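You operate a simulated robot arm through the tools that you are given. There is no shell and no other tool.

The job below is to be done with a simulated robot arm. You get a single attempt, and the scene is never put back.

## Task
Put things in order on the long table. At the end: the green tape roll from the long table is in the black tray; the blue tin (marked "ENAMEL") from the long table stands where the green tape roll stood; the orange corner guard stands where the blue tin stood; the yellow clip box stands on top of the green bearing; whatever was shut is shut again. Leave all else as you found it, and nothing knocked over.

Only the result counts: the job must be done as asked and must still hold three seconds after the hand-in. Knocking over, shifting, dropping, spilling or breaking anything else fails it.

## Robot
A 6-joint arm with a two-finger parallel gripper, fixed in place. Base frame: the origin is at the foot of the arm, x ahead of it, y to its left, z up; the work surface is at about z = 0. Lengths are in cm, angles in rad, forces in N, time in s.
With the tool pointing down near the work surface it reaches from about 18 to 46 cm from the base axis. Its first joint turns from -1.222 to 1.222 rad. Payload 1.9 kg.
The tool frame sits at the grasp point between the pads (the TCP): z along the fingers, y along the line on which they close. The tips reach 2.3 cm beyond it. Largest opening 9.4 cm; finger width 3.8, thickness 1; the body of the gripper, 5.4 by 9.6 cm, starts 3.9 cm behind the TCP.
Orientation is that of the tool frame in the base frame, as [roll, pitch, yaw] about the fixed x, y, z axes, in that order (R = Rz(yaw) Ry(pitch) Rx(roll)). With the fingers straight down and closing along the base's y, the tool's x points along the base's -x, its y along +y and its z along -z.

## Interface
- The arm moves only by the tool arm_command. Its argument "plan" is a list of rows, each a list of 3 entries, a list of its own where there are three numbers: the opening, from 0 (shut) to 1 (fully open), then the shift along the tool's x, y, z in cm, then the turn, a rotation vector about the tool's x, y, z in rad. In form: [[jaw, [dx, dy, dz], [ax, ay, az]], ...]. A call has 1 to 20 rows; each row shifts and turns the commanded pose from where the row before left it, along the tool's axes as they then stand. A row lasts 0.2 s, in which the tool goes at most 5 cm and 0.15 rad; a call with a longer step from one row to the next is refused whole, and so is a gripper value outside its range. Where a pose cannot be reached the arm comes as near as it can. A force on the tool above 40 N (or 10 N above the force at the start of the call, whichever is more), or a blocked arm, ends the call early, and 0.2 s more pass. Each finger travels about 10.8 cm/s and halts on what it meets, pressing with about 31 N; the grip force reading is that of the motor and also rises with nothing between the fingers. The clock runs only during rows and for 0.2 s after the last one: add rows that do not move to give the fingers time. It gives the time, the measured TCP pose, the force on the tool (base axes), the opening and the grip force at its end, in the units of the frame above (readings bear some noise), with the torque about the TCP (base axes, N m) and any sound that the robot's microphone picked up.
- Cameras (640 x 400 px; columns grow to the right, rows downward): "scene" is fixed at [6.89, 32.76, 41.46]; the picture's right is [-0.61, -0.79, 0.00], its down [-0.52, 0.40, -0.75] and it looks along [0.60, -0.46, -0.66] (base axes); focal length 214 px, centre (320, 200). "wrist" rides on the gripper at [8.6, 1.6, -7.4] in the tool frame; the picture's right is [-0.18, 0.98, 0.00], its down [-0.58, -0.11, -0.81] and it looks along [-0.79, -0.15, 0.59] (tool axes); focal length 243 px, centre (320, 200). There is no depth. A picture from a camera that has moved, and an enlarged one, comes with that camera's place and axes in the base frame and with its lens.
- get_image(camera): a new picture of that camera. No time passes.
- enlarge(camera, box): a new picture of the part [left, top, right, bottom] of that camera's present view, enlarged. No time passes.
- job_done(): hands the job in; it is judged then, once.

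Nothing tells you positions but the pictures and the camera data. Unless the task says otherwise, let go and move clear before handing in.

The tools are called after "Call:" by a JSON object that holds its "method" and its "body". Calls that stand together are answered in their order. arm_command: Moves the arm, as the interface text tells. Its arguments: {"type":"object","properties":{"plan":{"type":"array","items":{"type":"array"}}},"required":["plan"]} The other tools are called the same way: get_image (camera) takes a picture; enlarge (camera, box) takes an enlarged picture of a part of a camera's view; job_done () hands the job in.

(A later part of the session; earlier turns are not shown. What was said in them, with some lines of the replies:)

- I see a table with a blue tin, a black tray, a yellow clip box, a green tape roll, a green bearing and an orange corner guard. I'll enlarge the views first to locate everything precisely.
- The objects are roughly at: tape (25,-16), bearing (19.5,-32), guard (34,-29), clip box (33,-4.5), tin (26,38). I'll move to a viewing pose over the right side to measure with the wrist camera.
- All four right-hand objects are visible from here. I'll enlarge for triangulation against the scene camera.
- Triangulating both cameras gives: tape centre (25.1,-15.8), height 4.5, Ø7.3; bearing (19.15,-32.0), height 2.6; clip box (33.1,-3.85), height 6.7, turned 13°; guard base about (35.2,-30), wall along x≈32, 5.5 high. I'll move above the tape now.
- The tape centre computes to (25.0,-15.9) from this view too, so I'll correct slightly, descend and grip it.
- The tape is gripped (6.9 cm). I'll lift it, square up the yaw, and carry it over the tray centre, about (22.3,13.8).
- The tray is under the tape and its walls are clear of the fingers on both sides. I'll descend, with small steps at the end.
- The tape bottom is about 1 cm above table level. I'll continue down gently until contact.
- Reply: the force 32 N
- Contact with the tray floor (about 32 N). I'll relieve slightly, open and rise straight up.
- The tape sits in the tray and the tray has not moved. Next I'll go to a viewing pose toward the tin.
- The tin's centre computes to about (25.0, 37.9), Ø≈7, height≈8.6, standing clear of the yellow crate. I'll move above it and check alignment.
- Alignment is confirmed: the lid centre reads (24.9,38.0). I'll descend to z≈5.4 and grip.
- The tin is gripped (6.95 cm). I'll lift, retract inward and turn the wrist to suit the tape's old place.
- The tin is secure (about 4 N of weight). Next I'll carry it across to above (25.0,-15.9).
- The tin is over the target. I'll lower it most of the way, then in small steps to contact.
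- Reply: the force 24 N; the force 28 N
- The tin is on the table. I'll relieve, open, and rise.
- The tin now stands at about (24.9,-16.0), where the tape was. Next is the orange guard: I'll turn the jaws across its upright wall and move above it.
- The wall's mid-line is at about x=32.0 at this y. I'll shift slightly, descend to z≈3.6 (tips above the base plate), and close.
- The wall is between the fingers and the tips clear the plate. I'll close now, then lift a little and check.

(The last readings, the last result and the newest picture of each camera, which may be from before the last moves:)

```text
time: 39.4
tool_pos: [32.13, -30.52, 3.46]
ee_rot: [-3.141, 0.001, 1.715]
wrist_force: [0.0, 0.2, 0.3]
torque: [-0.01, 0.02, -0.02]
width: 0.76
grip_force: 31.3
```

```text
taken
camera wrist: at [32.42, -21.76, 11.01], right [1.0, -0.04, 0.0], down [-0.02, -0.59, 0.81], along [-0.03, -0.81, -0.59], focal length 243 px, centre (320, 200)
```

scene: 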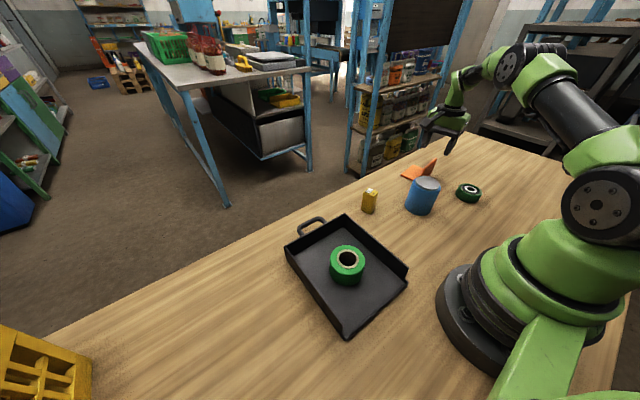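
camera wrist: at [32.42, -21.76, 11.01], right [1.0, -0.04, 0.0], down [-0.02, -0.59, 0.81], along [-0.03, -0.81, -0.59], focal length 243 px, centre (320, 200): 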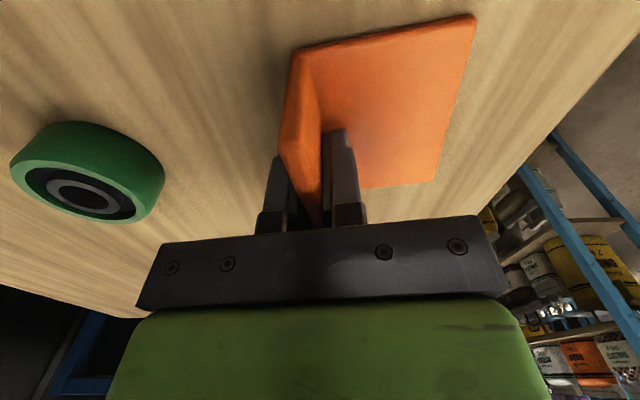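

The guard is gripped by its wall (0.76 cm). I'll lift it clear and carry it toward the tin's old place, stopping midway to check orientation.

Call:
{"method": "arm_command", "body": {"plan": [[0, [0, 0, -1], [0, 0, 0]], [0, [0, 0, -3], [0, 0, 0]], [0, [0, 0, -4], [0, 0, 0]], [0, [0, 0, -4], [0, 0, 0]], [0, [0, 0, -1], [0, 0, 0]], [0, [4.58, 0.025, 0], [0, 0, 0]], [0, [4.58, 0.025, 0], [0, 0, 0]], [0, [4.58, 0.025, 0], [0, 0, 0]], [0, [4.58, 0.025, 0], [0, 0, 0]], [0, [4.58, 0.025, 0], [0, 0, 0]], [0, [4.58, 0.025, 0], [0, 0, 0]], [0, [4.58, 0.025, 0], [0, 0, 0]], [0, [0, 0, 0], [0, 0, 0]]]}}

Call:
{"method": "get_image", "body": {"camera": "scene"}}

Call:
{"method": "get_image", "body": {"camera": "wrist"}}

```text
time: 42.2
tool_pos: [27.81, 1.26, 16.07]
ee_rot: [3.141, 0.0, 1.716]
wrist_force: [-0.4, 1.1, -0.2]
torque: [0.0, 0.0, 0.03]
width: 0.78
grip_force: 30.8
```

```text
taken
```

scene: 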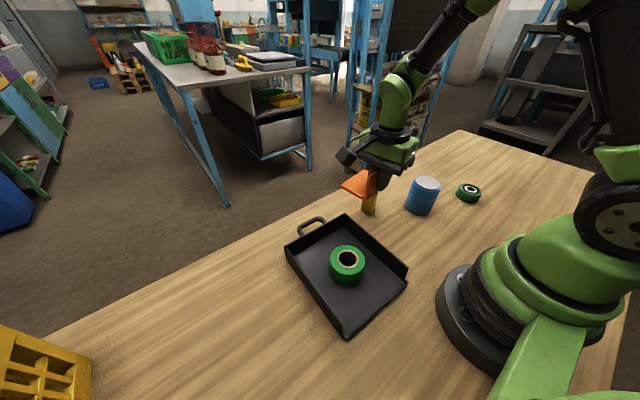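

```text
taken
camera wrist: at [28.12, 10.09, 23.65], right [1.0, -0.04, 0.0], down [-0.02, -0.59, 0.81], along [-0.03, -0.81, -0.59], focal length 243 px, centre (320, 200)
```

wrist: 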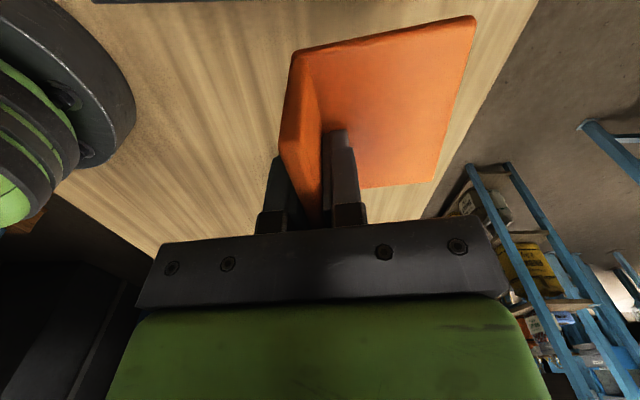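

Call:
{"method": "arm_command", "body": {"plan": [[0, [4.58, 0.01, 0], [0, 0, 0]], [0, [4.58, 0.01, 0], [0, 0, 0]], [0, [4.58, 0.01, 0], [0, 0, 0]], [0, [4.58, 0.01, 0], [0, 0, 0]], [0, [4.58, 0.01, 0], [0, 0, 0]], [0, [0, 0, 0], [0, 0, 0]]]}}

```text
time: 43.6
tool_pos: [24.33, 24.01, 16.41]
ee_rot: [-3.14, 0.001, 1.716]
wrist_force: [0.5, 0.7, -0.4]
torque: [0.0, -0.01, -0.01]
width: 0.75
grip_force: 30.7
```

Call:
{"method": "arm_command", "body": {"plan": [[0, [4.55, 0.05, 0], [0, 0, 0]], [0, [4.55, 0.05, 0], [0, 0, 0]], [0, [4.55, 0.05, 0], [0, 0, 0]], [0, [0, 0, 0], [0, 0, 0]]]}}

Call:
{"method": "get_image", "body": {"camera": "scene"}}

Call:
{"method": "get_image", "body": {"camera": "wrist"}}

```text
time: 44.6
tool_pos: [22.31, 37.41, 16.44]
ee_rot: [-3.142, -0.001, 1.715]
wrist_force: [-0.3, -0.2, -1.4]
torque: [-0.01, 0.0, 0.02]
width: 0.73
grip_force: 31.0
```

```text
taken
```

scene: 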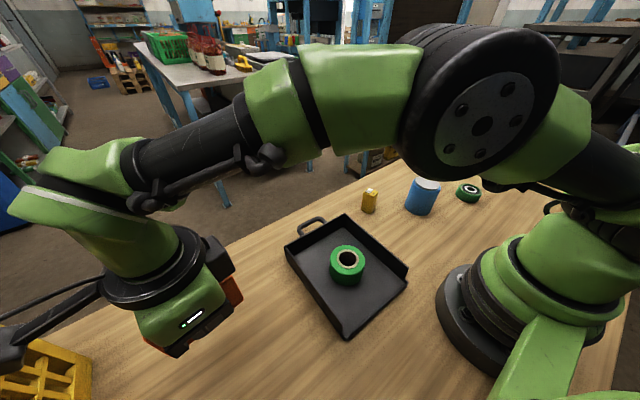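

```text
taken
camera wrist: at [22.77, 46.17, 23.98], right [1.0, -0.04, 0.0], down [-0.02, -0.59, 0.81], along [-0.03, -0.81, -0.59], focal length 243 px, centre (320, 200)
```

wrist: 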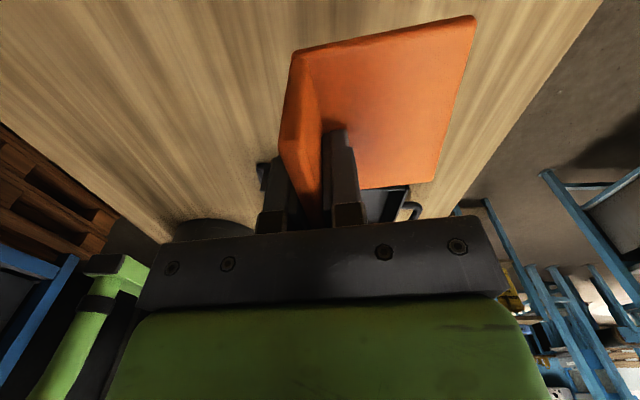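

The guard is over the tin's old spot in its original orientation, and the crate (y≈57) is clear. I'll lower it.

Call:
{"method": "arm_command", "body": {"plan": [[0, [0.06, 0.22, 3], [0, 0, 0]], [0, [0, 0, 4], [0, 0, 0]], [0, [0, 0, 3], [0, 0, 0]], [0, [0, 0, 1.5], [0, 0, 0]], [0, [0, 0, 0.7], [0, 0, 0]], [0, [0, 0, 0], [0, 0, 0]]]}}

Call:
{"method": "get_image", "body": {"camera": "scene"}}

Call:
{"method": "get_image", "body": {"camera": "wrist"}}

```text
time: 46.0
tool_pos: [22.67, 37.39, 4.1]
ee_rot: [3.141, 0.0, 1.715]
wrist_force: [-0.6, 0.1, -0.4]
torque: [0.01, -0.01, -0.01]
width: 0.77
grip_force: 31.0
```

```text
taken
```

scene: 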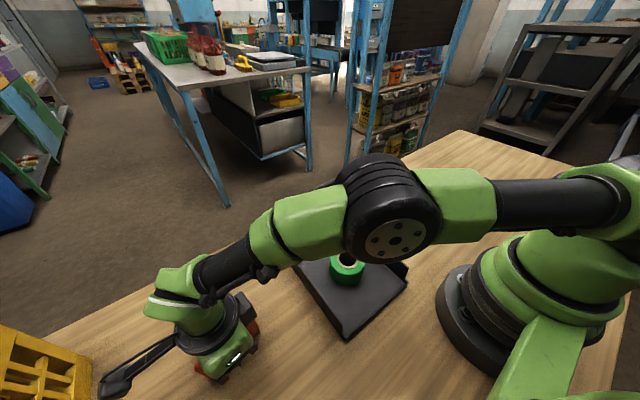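

```text
taken
camera wrist: at [22.99, 46.2, 11.63], right [1.0, -0.04, 0.0], down [-0.02, -0.59, 0.81], along [-0.03, -0.81, -0.59], focal length 243 px, centre (320, 200)
```

wrist: 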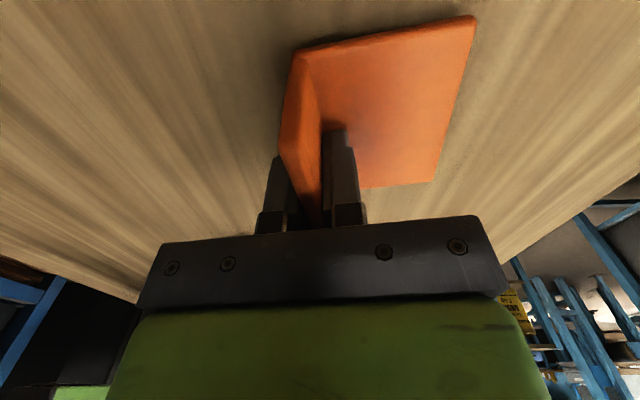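

Call:
{"method": "arm_command", "body": {"plan": [[0, [0, 0, 0.2], [0, 0, 0]], [0, [0, 0, 0.15], [0, 0, 0]], [0, [0, 0, 0], [0, 0, 0]]]}}

Call:
{"method": "arm_command", "body": {"plan": [[0, [0, 0, 0.1], [0, 0, 0]], [0, [0, 0, 0], [0, 0, 0]]]}}

Call:
{"method": "arm_command", "body": {"plan": [[0, [0, 0, 0.08], [0, 0, 0]], [0, [0, 0, 0], [0, 0, 0]]]}}

```text
time: 46.8
tool_pos: [22.73, 37.54, 3.7]
ee_rot: [3.141, 0.0, 1.716]
wrist_force: [0.5, 0.1, 0.1]
torque: [-0.02, 0.04, 0.03]
width: 0.75
grip_force: 30.6
```

```text
time: 47.4
tool_pos: [22.73, 37.48, 3.73]
ee_rot: [3.142, 0.0, 1.717]
wrist_force: [0.8, 0.0, 0.0]
torque: [0.01, -0.02, 0.01]
width: 0.74
grip_force: 31.3
```

```text
time: 48.0
tool_pos: [22.85, 37.47, 3.54]
ee_rot: [-3.142, 0.001, 1.714]
wrist_force: [0.3, -0.9, -1.4]
torque: [0.04, 0.04, -0.01]
width: 0.76
grip_force: 30.9
```

Call:
{"method": "arm_command", "body": {"plan": [[0, [0, 0, 0.08], [0, 0, 0]], [0, [0, 0, 0], [0, 0, 0]]]}}

Call:
{"method": "arm_command", "body": {"plan": [[0, [0, 0, 0.06], [0, 0, 0]], [0, [0, 0, 0], [0, 0, 0]]]}}

```text
time: 48.6
tool_pos: [22.7, 37.51, 3.51]
ee_rot: [3.141, 0.0, 1.716]
wrist_force: [-0.5, -0.1, -0.2]
torque: [-0.01, 0.03, -0.02]
width: 0.77
grip_force: 30.7
```

```text
time: 49.2
tool_pos: [22.76, 37.55, 3.5]
ee_rot: [-3.141, 0.0, 1.715]
wrist_force: [0.2, 0.3, 0.1]
torque: [0.04, 0.01, -0.03]
width: 0.77
grip_force: 31.3
```

Call:
{"method": "arm_command", "body": {"plan": [[0, [0, 0, 0.06], [0, 0, 0]], [0, [0, 0, 0], [0, 0, 0]]]}}

Call:
{"method": "arm_command", "body": {"plan": [[0, [0, 0, 0.06], [0, 0, 0]], [0, [0, 0, 0], [0, 0, 0]]]}}

```text
time: 49.8
tool_pos: [22.76, 37.62, 3.34]
ee_rot: [3.139, -0.002, 1.716]
wrist_force: [-0.6, -3.1, 12.4]
torque: [-0.3, -0.05, -0.05]
width: 0.75
grip_force: 31.1
```

```text
time: 50.4
tool_pos: [22.75, 37.54, 3.41]
ee_rot: [3.139, -0.002, 1.715]
wrist_force: [-0.3, -3.0, 21.4]
torque: [-0.38, -0.11, -0.09]
width: 0.78
grip_force: 30.8
```

The guard's plate is on the table. I'll relieve, open moderately, and rise straight up.

Call:
{"method": "arm_command", "body": {"plan": [[0, [0, 0, -0.1], [0, 0, 0]], [0.1, [0, 0, 0], [0, 0, 0]], [0.3, [0, 0, 0], [0, 0, 0]], [0.4, [0, 0, 0], [0, 0, 0]], [0.4, [0, 0, 0], [0, 0, 0]], [0.4, [0, 0, -2], [0, 0, 0]], [0.4, [0, 0, -3], [0, 0, 0]], [0.4, [0, 0, -4], [0, 0, 0]], [0.4, [0, 0, -3], [0, 0, 0]], [0.4, [0, 0, 0], [0, 0, 0]]]}}

Call:
{"method": "get_image", "body": {"camera": "wrist"}}

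Call:
{"method": "get_image", "body": {"camera": "scene"}}

```text
time: 52.6
tool_pos: [22.58, 37.44, 15.36]
ee_rot: [3.141, 0.001, 1.717]
wrist_force: [0.5, 0.2, 0.2]
torque: [0.03, -0.01, 0.0]
width: 3.77
grip_force: 0.1
```

```text
taken
camera wrist: at [22.98, 46.23, 23.03], right [1.0, -0.04, 0.0], down [-0.02, -0.59, 0.81], along [-0.03, -0.81, -0.59], focal length 243 px, centre (320, 200)
```

wrist: 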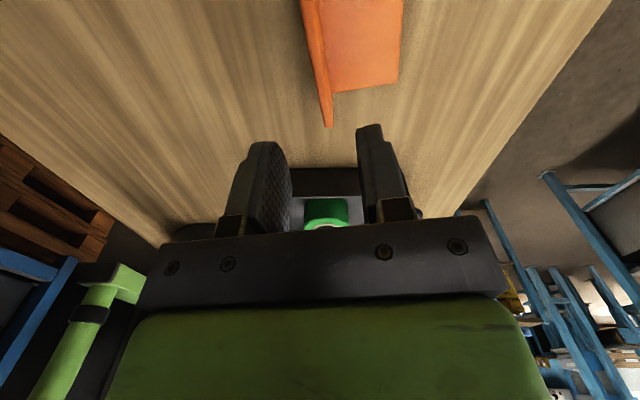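

```text
taken
```

scene: 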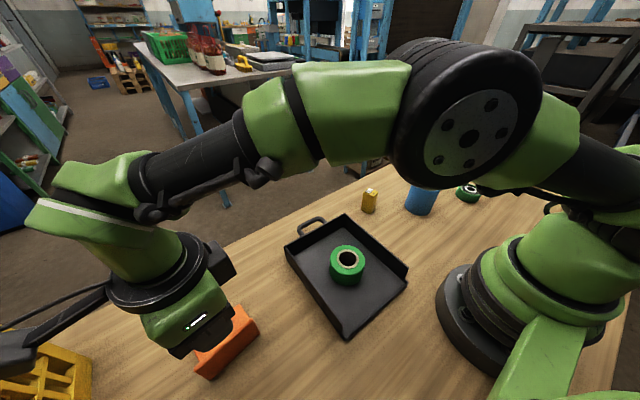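

The guard stands upright where the tin was. Now I'll go above the clip box at (33.1,-3.85), jaws along its long side.

Call:
{"method": "arm_command", "body": {"plan": [[0.6, [-4.24, 0.44, 0], [0, 0, 0]], [0.6, [-4.24, 0.44, 0], [0, 0, 0]], [0.6, [-4.24, 0.44, 0], [0, 0, 0]], [0.6, [-4.24, 0.44, 0], [0, 0, 0]], [0.6, [-4.24, 0.44, 0], [0, 0, 0]], [0.6, [-4.24, 0.44, 0], [0, 0, 0]], [0.6, [-4.24, 0.44, 0], [0, 0, 0]], [0.6, [-4.24, 0.44, 0], [0, 0, 0]], [0.6, [-4.24, 0.44, 0], [0, 0, 0]], [0.6, [-4.24, 0.44, 0], [0, 0, 0]], [0.6, [0, 0, 0], [0, 0, -0.09]], [0.6, [0, 0, 0], [0, 0, 0]]]}}

Call:
{"method": "get_image", "body": {"camera": "wrist"}}

Call:
{"method": "get_image", "body": {"camera": "scene"}}

```text
time: 55.2
tool_pos: [33.22, -3.82, 15.34]
ee_rot: [3.141, 0.001, 1.808]
wrist_force: [-0.4, -0.6, 0.2]
torque: [0.0, -0.01, 0.0]
width: 5.65
grip_force: 0.0
```

```text
taken
camera wrist: at [32.81, 4.9, 22.95], right [1.0, 0.05, 0.0], down [0.03, -0.59, 0.81], along [0.04, -0.81, -0.59], focal length 243 px, centre (320, 200)
```

wrist: 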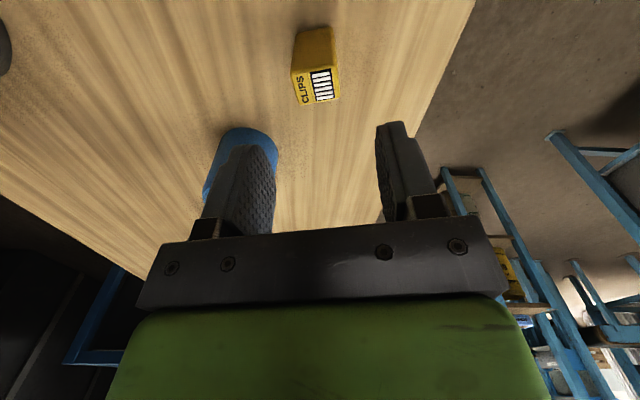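

```text
taken
```

scene: 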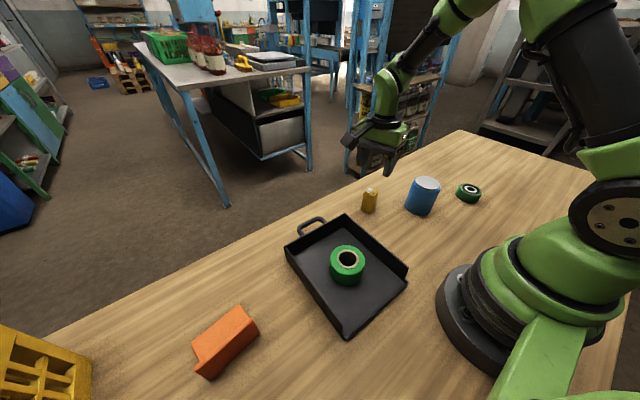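

Call:
{"method": "enlarge", "body": {"camera": "wrist", "box": [260, 10, 380, 110]}}

Call:
{"method": "enlarge", "body": {"camera": "scene", "box": [170, 290, 290, 390]}}

```text
4.00 times, centred on (320, 60) of wrist
camera zoom: at [32.81, 4.9, 22.95], right [1.0, 0.05, 0.0], down [0.03, -0.59, 0.81], along [0.04, -0.81, -0.59], focal length 970 px, centre (320, 760)
```

zoom: 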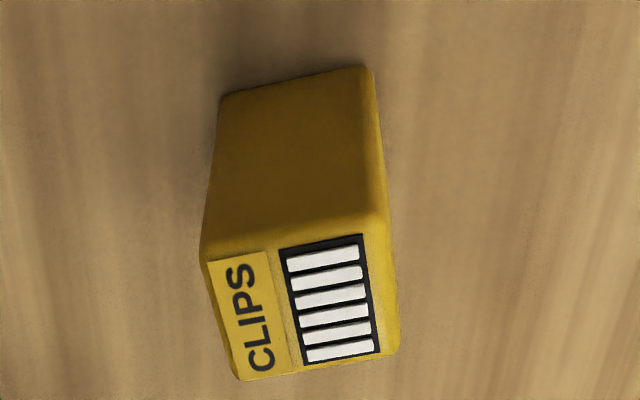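

```text
4.00 times, centred on (230, 340) of scene
camera zoom: at [6.9, 32.76, 41.46], right [-0.61, -0.79, 0.0], down [-0.52, 0.4, -0.75], along [0.6, -0.46, -0.66], focal length 858 px, centre (680, -360)
```

zoom: 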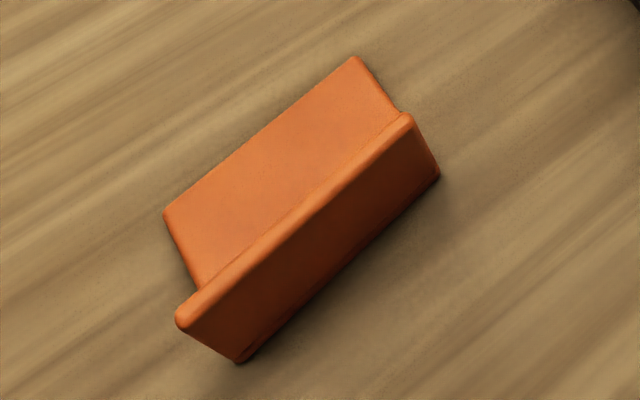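

The guard's plate centre computes to about (25.9,37.9), good. The clip box is at (33.0,-3.95), turned 13°, matching my yaw; I'll descend and grip.

Call:
{"method": "arm_command", "body": {"plan": [[0.6, [-0.06, -0.18, 3], [0, 0, 0]], [0.6, [0, 0, 4], [0, 0, 0]], [0.6, [0, 0, 2.5], [0, 0, 0]], [0.6, [0, 0, 1.1], [0, 0, 0]], [0.6, [0, 0, 0], [0, 0, 0]], [0.45, [0, 0, 0], [0, 0, 0]], [0.35, [0, 0, 0], [0, 0, 0]], [0.25, [0, 0, 0], [0, 0, 0]], [0.2, [0, 0, 0], [0, 0, 0]], [0.2, [0, 0, 0], [0, 0, 0]]]}}

Call:
{"method": "get_image", "body": {"camera": "wrist"}}

Call:
{"method": "enlarge", "body": {"camera": "scene", "box": [330, 130, 490, 230]}}

```text
time: 57.4
tool_pos: [33.19, -3.88, 4.91]
ee_rot: [-3.14, 0.0, 1.806]
wrist_force: [0.5, 0.5, -0.1]
torque: [-0.07, 0.01, -0.03]
width: 3.14
grip_force: 30.9
```

```text
taken
camera wrist: at [32.69, 4.98, 12.45], right [1.0, 0.05, 0.0], down [0.03, -0.59, 0.81], along [0.04, -0.81, -0.59], focal length 243 px, centre (320, 200)
```

wrist: 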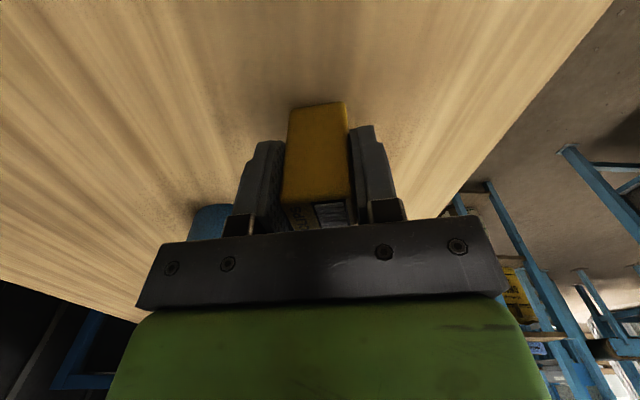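

```text
4.00 times, centred on (410, 180) of scene
camera zoom: at [6.89, 32.76, 41.46], right [-0.61, -0.79, 0.0], down [-0.52, 0.4, -0.75], along [0.6, -0.46, -0.66], focal length 858 px, centre (-40, 280)
```

zoom: 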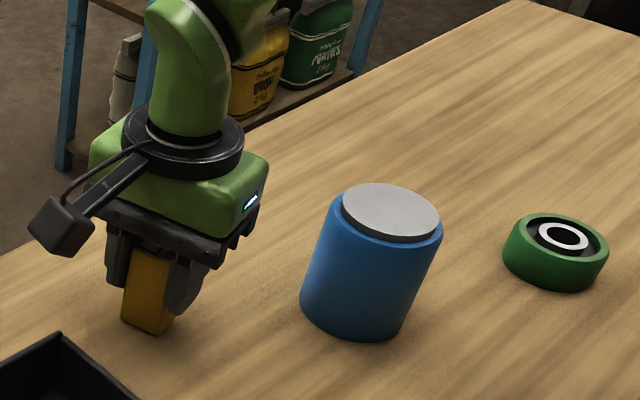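

The clip box is gripped (3.1 cm). I'll lift and carry it to above the bearing.

Call:
{"method": "arm_command", "body": {"plan": [[0.2, [0, 0, -1], [0, 0, 0]], [0.2, [0, 0, -4], [0, 0, 0]], [0.2, [0, 0, -4], [0, 0, 0]], [0.2, [0, 0, -4], [0, 0, 0]], [0.2, [-3.436, -2.879, 0], [0, 0, 0]], [0.2, [-3.436, -2.879, 0], [0, 0, 0]], [0.2, [-3.436, -2.879, 0], [0, 0, 0]], [0.2, [-3.436, -2.879, 0], [0, 0, 0]], [0.2, [-3.436, -2.879, 0], [0, 0, 0]], [0.2, [-3.436, -2.879, 0], [0, 0, 0]], [0.2, [-3.436, -2.879, 0], [0, 0, 0]], [0.2, [0, 0, 0], [0, 0, 0]]]}}

Call:
{"method": "get_image", "body": {"camera": "wrist"}}

Call:
{"method": "get_image", "body": {"camera": "scene"}}

```text
time: 60.0
tool_pos: [18.91, -32.27, 17.7]
ee_rot: [3.142, -0.001, 1.806]
wrist_force: [-1.1, 0.1, -0.1]
torque: [0.02, -0.01, 0.01]
width: 3.13
grip_force: 31.1
```

```text
taken
camera wrist: at [18.47, -23.44, 25.26], right [1.0, 0.05, 0.0], down [0.03, -0.59, 0.81], along [0.04, -0.81, -0.59], focal length 243 px, centre (320, 200)
```

wrist: 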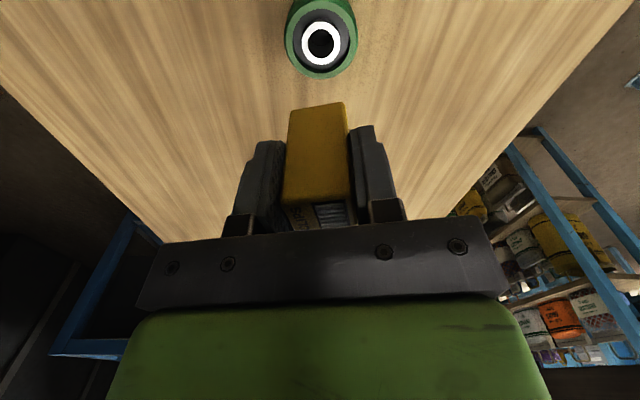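

```text
taken
```

scene: 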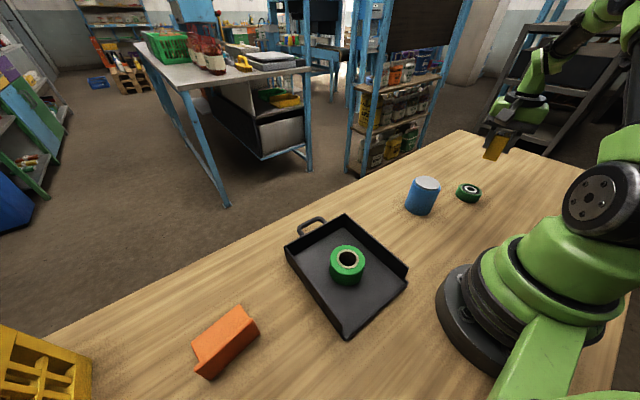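

The bearing computes to about (19.05,-32.05) and the held box to about (18.9,-32.35). I'll correct, descend to just above the bearing, and check visually.

Call:
{"method": "arm_command", "body": {"plan": [[0.2, [0.25, 0.2, 3], [0, 0, 0]], [0.2, [0, 0, 3], [0, 0, 0]], [0.2, [0, 0, 2], [0, 0, 0]], [0.2, [0, 0, 0.8], [0, 0, 0]], [0.2, [0, 0, 0], [0, 0, 0]]]}}

Call:
{"method": "enlarge", "body": {"camera": "wrist", "box": [220, 20, 420, 145]}}

Call:
{"method": "enlarge", "body": {"camera": "scene", "box": [430, 150, 510, 210]}}

```text
time: 61.2
tool_pos: [19.12, -31.74, 8.91]
ee_rot: [3.141, 0.001, 1.806]
wrist_force: [-0.7, -0.5, 0.7]
torque: [0.01, 0.02, -0.02]
width: 3.12
grip_force: 31.1
```

```text
3.20 times, centred on (320, 82) of wrist
camera zoom: at [18.68, -22.96, 16.55], right [1.0, 0.05, 0.0], down [0.03, -0.59, 0.81], along [0.04, -0.81, -0.59], focal length 776 px, centre (320, 576)
```

zoom: 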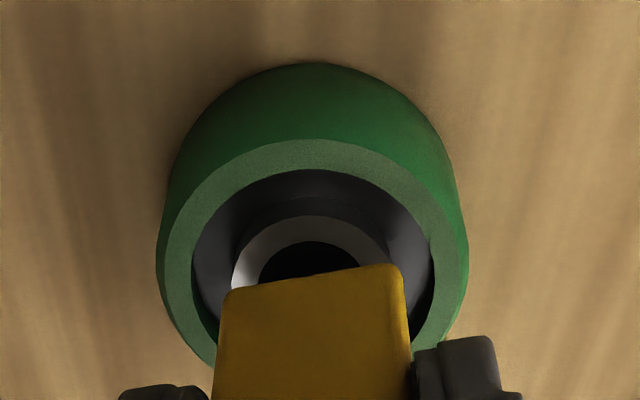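

```text
6.67 times, centred on (470, 180) of scene
camera zoom: at [6.89, 32.76, 41.46], right [-0.61, -0.79, 0.0], down [-0.52, 0.4, -0.75], along [0.6, -0.46, -0.66], focal length 1430 px, centre (-680, 333)
```

zoom: 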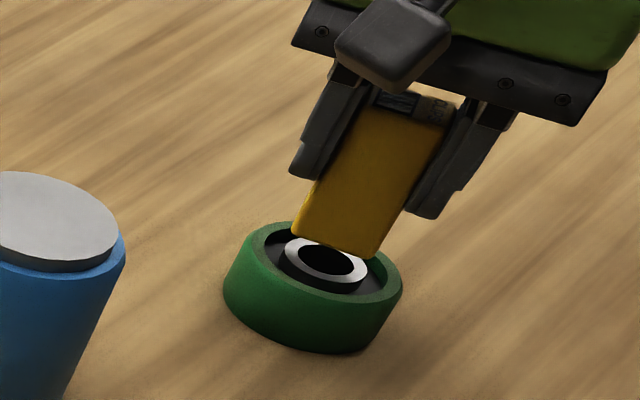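

Comparing box and bearing in both views, the box needs about 0.2 cm more toward -y. I'll correct and descend gently.

Call:
{"method": "arm_command", "body": {"plan": [[0.2, [-0.17, -0.14, 0], [0, 0, 0]], [0.2, [0, 0, 0.5], [0, 0, 0]], [0.2, [0, 0, 0.3], [0, 0, 0]], [0.2, [0, 0, 0], [0, 0, 0]]]}}

Call:
{"method": "enlarge", "body": {"camera": "wrist", "box": [220, 20, 420, 145]}}

Call:
{"method": "enlarge", "body": {"camera": "scene", "box": [430, 150, 510, 210]}}

```text
time: 62.2
tool_pos: [19.18, -31.89, 8.29]
ee_rot: [-3.141, 0.0, 1.806]
wrist_force: [-0.5, -0.8, 0.3]
torque: [-0.01, -0.01, -0.01]
width: 3.15
grip_force: 30.3
```

```text
3.20 times, centred on (320, 82) of wrist
camera zoom: at [18.67, -23.1, 15.73], right [1.0, 0.05, 0.0], down [0.03, -0.59, 0.81], along [0.04, -0.81, -0.59], focal length 776 px, centre (320, 576)
```

zoom: 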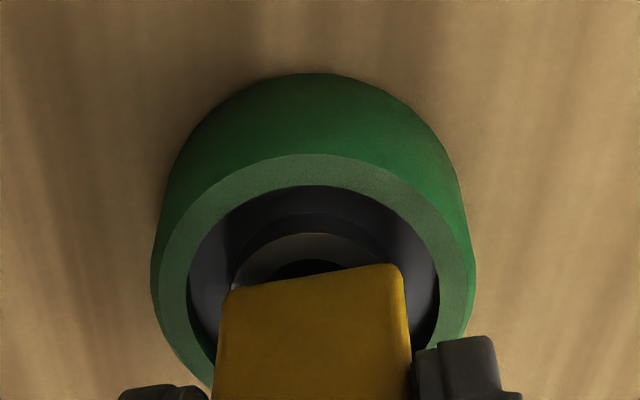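

```text
6.67 times, centred on (470, 180) of scene
camera zoom: at [6.89, 32.76, 41.46], right [-0.61, -0.79, 0.0], down [-0.52, 0.4, -0.75], along [0.6, -0.46, -0.66], focal length 1430 px, centre (-680, 333)
```

zoom: 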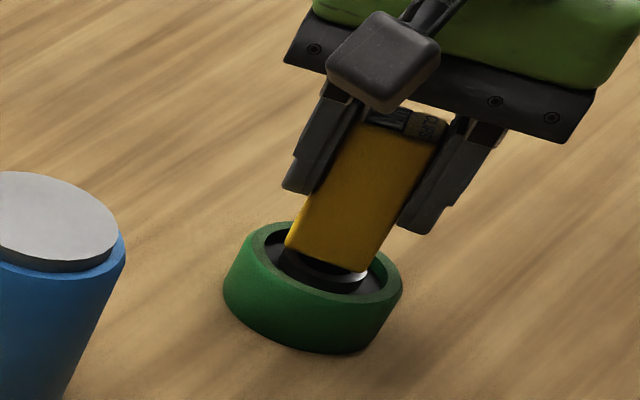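

In this view the box is still about 0.15 cm in x and 0.27 cm in y from the ring's centre. One more correction, then lower to contact.

Call:
{"method": "arm_command", "body": {"plan": [[0.2, [-0.23, -0.2, 0], [0, 0, 0]], [0.2, [0, 0, 0.3], [0, 0, 0]], [0.2, [0, 0, 0], [0, 0, 0]]]}}

Call:
{"method": "enlarge", "body": {"camera": "wrist", "box": [220, 20, 420, 145]}}

Call:
{"method": "enlarge", "body": {"camera": "scene", "box": [430, 150, 510, 210]}}

```text
time: 63.0
tool_pos: [18.96, -32.3, 7.9]
ee_rot: [-3.142, 0.0, 1.806]
wrist_force: [0.8, -0.5, -0.9]
torque: [0.0, -0.01, -0.01]
width: 3.13
grip_force: 31.2
```

```text
3.20 times, centred on (320, 82) of wrist
camera zoom: at [18.58, -23.47, 15.48], right [1.0, 0.05, 0.0], down [0.03, -0.59, 0.81], along [0.04, -0.81, -0.59], focal length 776 px, centre (320, 576)
```

zoom: 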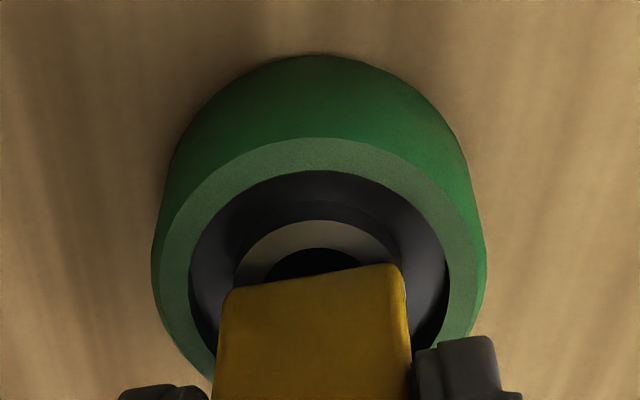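

```text
6.67 times, centred on (470, 180) of scene
camera zoom: at [6.89, 32.76, 41.46], right [-0.61, -0.79, 0.0], down [-0.52, 0.4, -0.75], along [0.6, -0.46, -0.66], focal length 1430 px, centre (-680, 333)
```

zoom: 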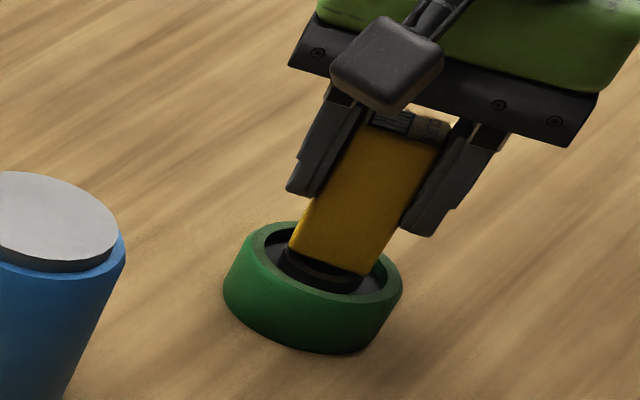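

The box is now centred over the inner ring within about 0.1 cm. I'll lower in small steps to contact.

Call:
{"method": "arm_command", "body": {"plan": [[0.2, [0, 0, 0.15], [0, 0, 0]], [0.2, [0, 0, 0], [0, 0, 0]]]}}

Call:
{"method": "arm_command", "body": {"plan": [[0.2, [0, 0, 0.12], [0, 0, 0]], [0.2, [0, 0, 0], [0, 0, 0]]]}}

Call:
{"method": "arm_command", "body": {"plan": [[0.2, [0, 0, 0.1], [0, 0, 0]], [0.2, [0, 0, 0], [0, 0, 0]]]}}

```text
time: 63.6
tool_pos: [19.05, -32.22, 7.74]
ee_rot: [3.14, 0.0, 1.806]
wrist_force: [-0.3, -0.2, -0.7]
torque: [-0.01, -0.03, -0.01]
width: 3.14
grip_force: 31.0
```

```text
time: 64.2
tool_pos: [19.09, -32.14, 7.7]
ee_rot: [-3.14, 0.0, 1.807]
wrist_force: [0.5, -0.8, 0.3]
torque: [0.01, -0.02, -0.03]
width: 3.16
grip_force: 30.8
```

```text
time: 64.8
tool_pos: [18.99, -32.23, 7.61]
ee_rot: [-3.141, 0.002, 1.803]
wrist_force: [-2.4, 6.2, 23.7]
torque: [0.36, 0.14, -0.03]
width: 3.17
grip_force: 31.3
```

Contact at the ring, with the contact centred under the box. I'll look before releasing.

Call:
{"method": "arm_command", "body": {"plan": [[0.2, [0, 0, -0.07], [0, 0, 0]], [0.2, [0, 0, 0], [0, 0, 0]]]}}

Call:
{"method": "enlarge", "body": {"camera": "scene", "box": [430, 150, 510, 210]}}

Call:
{"method": "enlarge", "body": {"camera": "wrist", "box": [220, 20, 420, 145]}}

```text
time: 65.4
tool_pos: [19.05, -32.21, 7.56]
ee_rot: [3.142, 0.0, 1.806]
wrist_force: [-2.0, 4.9, 27.0]
torque: [0.23, 0.06, -0.01]
width: 3.14
grip_force: 31.3
```

```text
6.67 times, centred on (470, 180) of scene
camera zoom: at [6.89, 32.77, 41.45], right [-0.61, -0.79, 0.0], down [-0.52, 0.4, -0.75], along [0.6, -0.46, -0.66], focal length 1430 px, centre (-680, 333)
```

zoom: 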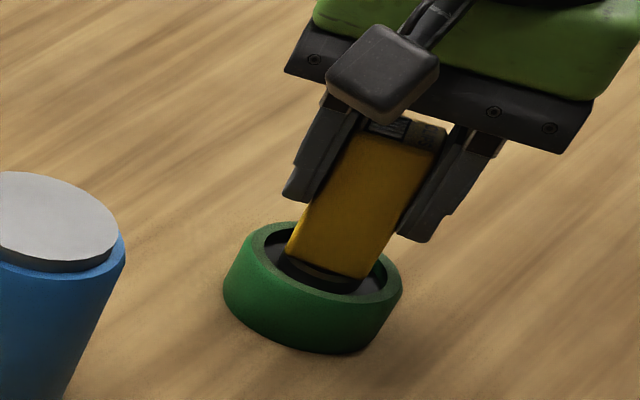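

```text
3.20 times, centred on (320, 82) of wrist
camera zoom: at [18.58, -23.43, 15.19], right [1.0, 0.05, 0.0], down [0.03, -0.59, 0.81], along [0.04, -0.81, -0.59], focal length 776 px, centre (320, 576)
```

zoom: 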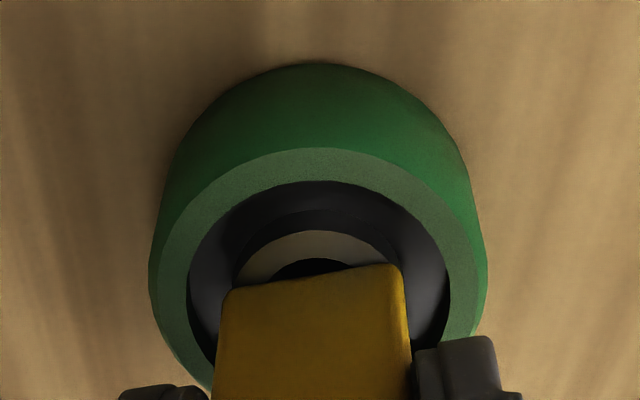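

The box sits centred on the ring. I'll relieve a bit more, open slowly and rise.

Call:
{"method": "arm_command", "body": {"plan": [[0.2, [0, 0, -0.07], [0, 0, 0]], [0.2, [0, 0, 0], [0, 0, 0]]]}}

```text
time: 66.0
tool_pos: [19.05, -32.15, 7.63]
ee_rot: [3.141, -0.002, 1.807]
wrist_force: [0.6, -2.6, 8.0]
torque: [-0.15, -0.06, -0.02]
width: 3.12
grip_force: 30.9
```

Call:
{"method": "arm_command", "body": {"plan": [[0.3, [0, 0, -0.02], [0, 0, 0]], [0.35, [0, 0, 0], [0, 0, 0]], [0.45, [0, 0, 0], [0, 0, 0]], [0.6, [0, 0, 0], [0, 0, 0]], [0.6, [0, 0, 0], [0, 0, 0]], [0.6, [0, 0, -1], [0, 0, 0]], [0.6, [0, 0, -3], [0, 0, 0]], [0.6, [0, 0, -4], [0, 0, 0]], [0.6, [0, 0, -4], [0, 0, 0]], [0.6, [0, 0, 0], [0, 0, 0]]]}}

Call:
{"method": "get_image", "body": {"camera": "scene"}}

Call:
{"method": "enlarge", "body": {"camera": "scene", "box": [400, 140, 520, 220]}}

Call:
{"method": "get_image", "body": {"camera": "wrist"}}

```text
time: 68.2
tool_pos: [18.95, -32.13, 19.59]
ee_rot: [3.14, 0.0, 1.806]
wrist_force: [0.4, 0.2, 0.4]
torque: [0.03, 0.0, 0.0]
width: 5.65
grip_force: 0.2
```

```text
taken
```

scene: 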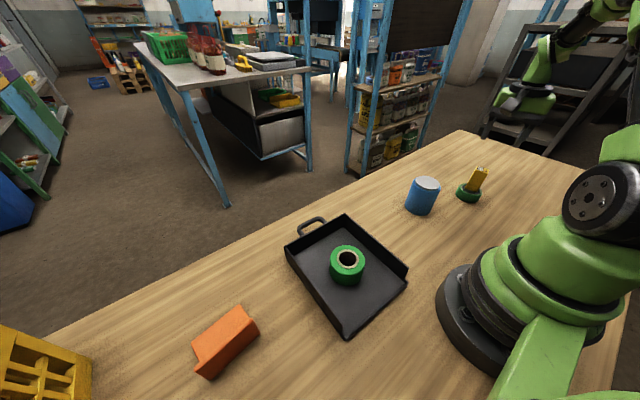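

```text
5.00 times, centred on (460, 180) of scene
camera zoom: at [6.89, 32.76, 41.46], right [-0.61, -0.79, 0.0], down [-0.52, 0.4, -0.75], along [0.6, -0.46, -0.66], focal length 1072 px, centre (-380, 300)
```

zoom: 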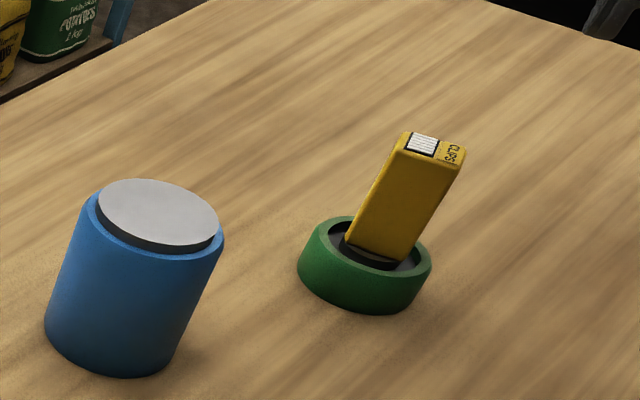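

```text
taken
camera wrist: at [18.48, -23.42, 27.22], right [1.0, 0.05, 0.0], down [0.03, -0.59, 0.81], along [0.04, -0.81, -0.59], focal length 243 px, centre (320, 200)
```

wrist: 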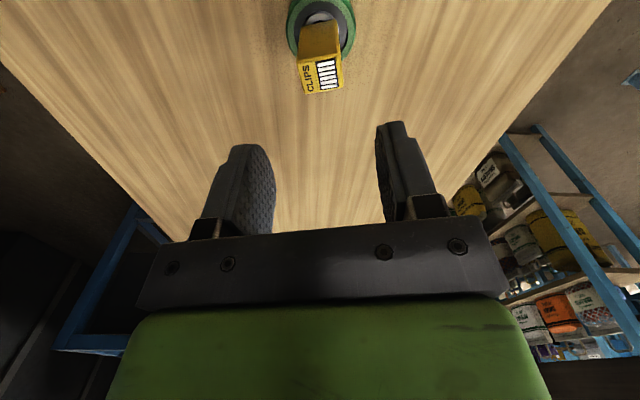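

All four placements look right; the box's top projects where an upright box should. I'll move the arm back clear and verify everything stays still.

Call:
{"method": "arm_command", "body": {"plan": [[0.6, [0, 0, -3], [0, 0, 0]], [0.6, [3, 2, 0], [0, 0, 0]], [0.6, [3, 2, 0], [0, 0, 0]], [0.6, [0, 0, 0], [0, 0, 0]], [0.6, [0, 0, 0], [0, 0, 0]], [0.6, [0, 0, 0], [0, 0, 0]], [0.6, [0, 0, 0], [0, 0, 0]], [0.6, [0, 0, 0], [0, 0, 0]], [0.6, [0, 0, 0], [0, 0, 0]]]}}

Call:
{"method": "enlarge", "body": {"camera": "scene", "box": [400, 140, 520, 220]}}

Call:
{"method": "get_image", "body": {"camera": "scene"}}

```text
time: 70.2
tool_pos: [21.33, -25.45, 22.49]
ee_rot: [3.142, -0.001, 1.807]
wrist_force: [0.0, 0.2, 0.5]
torque: [-0.01, -0.01, -0.04]
width: 5.66
grip_force: 0.0
```

```text
5.00 times, centred on (460, 180) of scene
camera zoom: at [6.89, 32.76, 41.46], right [-0.61, -0.79, 0.0], down [-0.52, 0.4, -0.75], along [0.6, -0.46, -0.66], focal length 1072 px, centre (-380, 300)
```

zoom: 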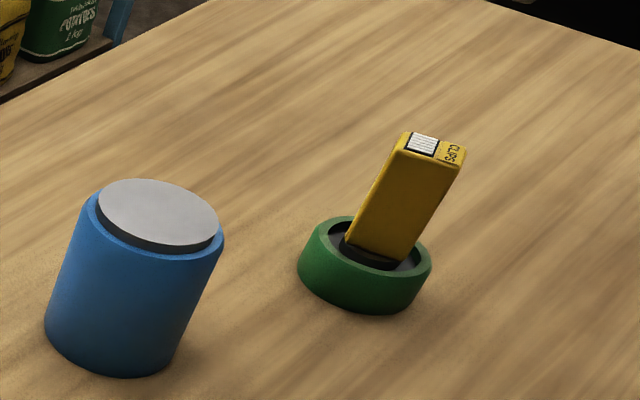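

```text
taken
```

scene: 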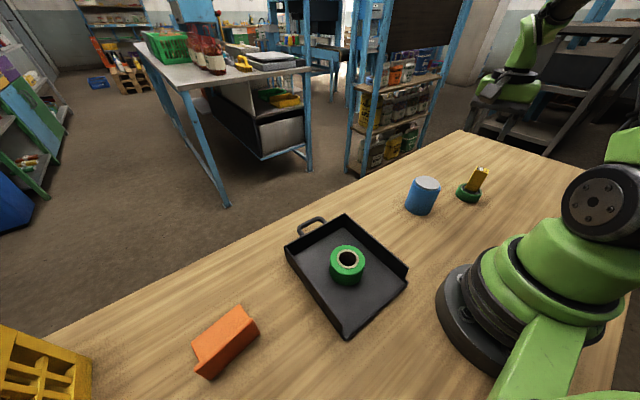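

Everything is stable and in place: tape in the tray, tin at the tape's place, guard at the tin's place, and the clip box upright on the bearing. The arm is clear, so I'm handing in.

Call:
{"method": "job_done", "body": {}}

```text
The job is handed in.
```

The four moves are done and the job is handed in. In the last pictures before hand-in everything stood still and upright, with the arm well clear.

- **Green tape roll:** it sits near the middle of the black tray, and the tray has not moved.
- **Blue tin:** it stands where the tape roll stood, within about 0.2 cm by my measurement. I never saw the "ENAMEL" mark from any camera angle. It was the only blue tin I saw on the long table.
- **Orange corner guard:** it stands where the tin stood, turned the same way as before. Its base plate is centred about 0.9 cm from the tin's old centre. I set it between its plate centre and its estimated balance point, because the task does not say which counts.
- **Yellow clip box:** it stands upright on the bearing's inner ring, centred to within about 0.1 cm.
- **Shut things:** I found nothing on the table that had to be opened, so nothing needed shutting. The tin's lid stayed on.
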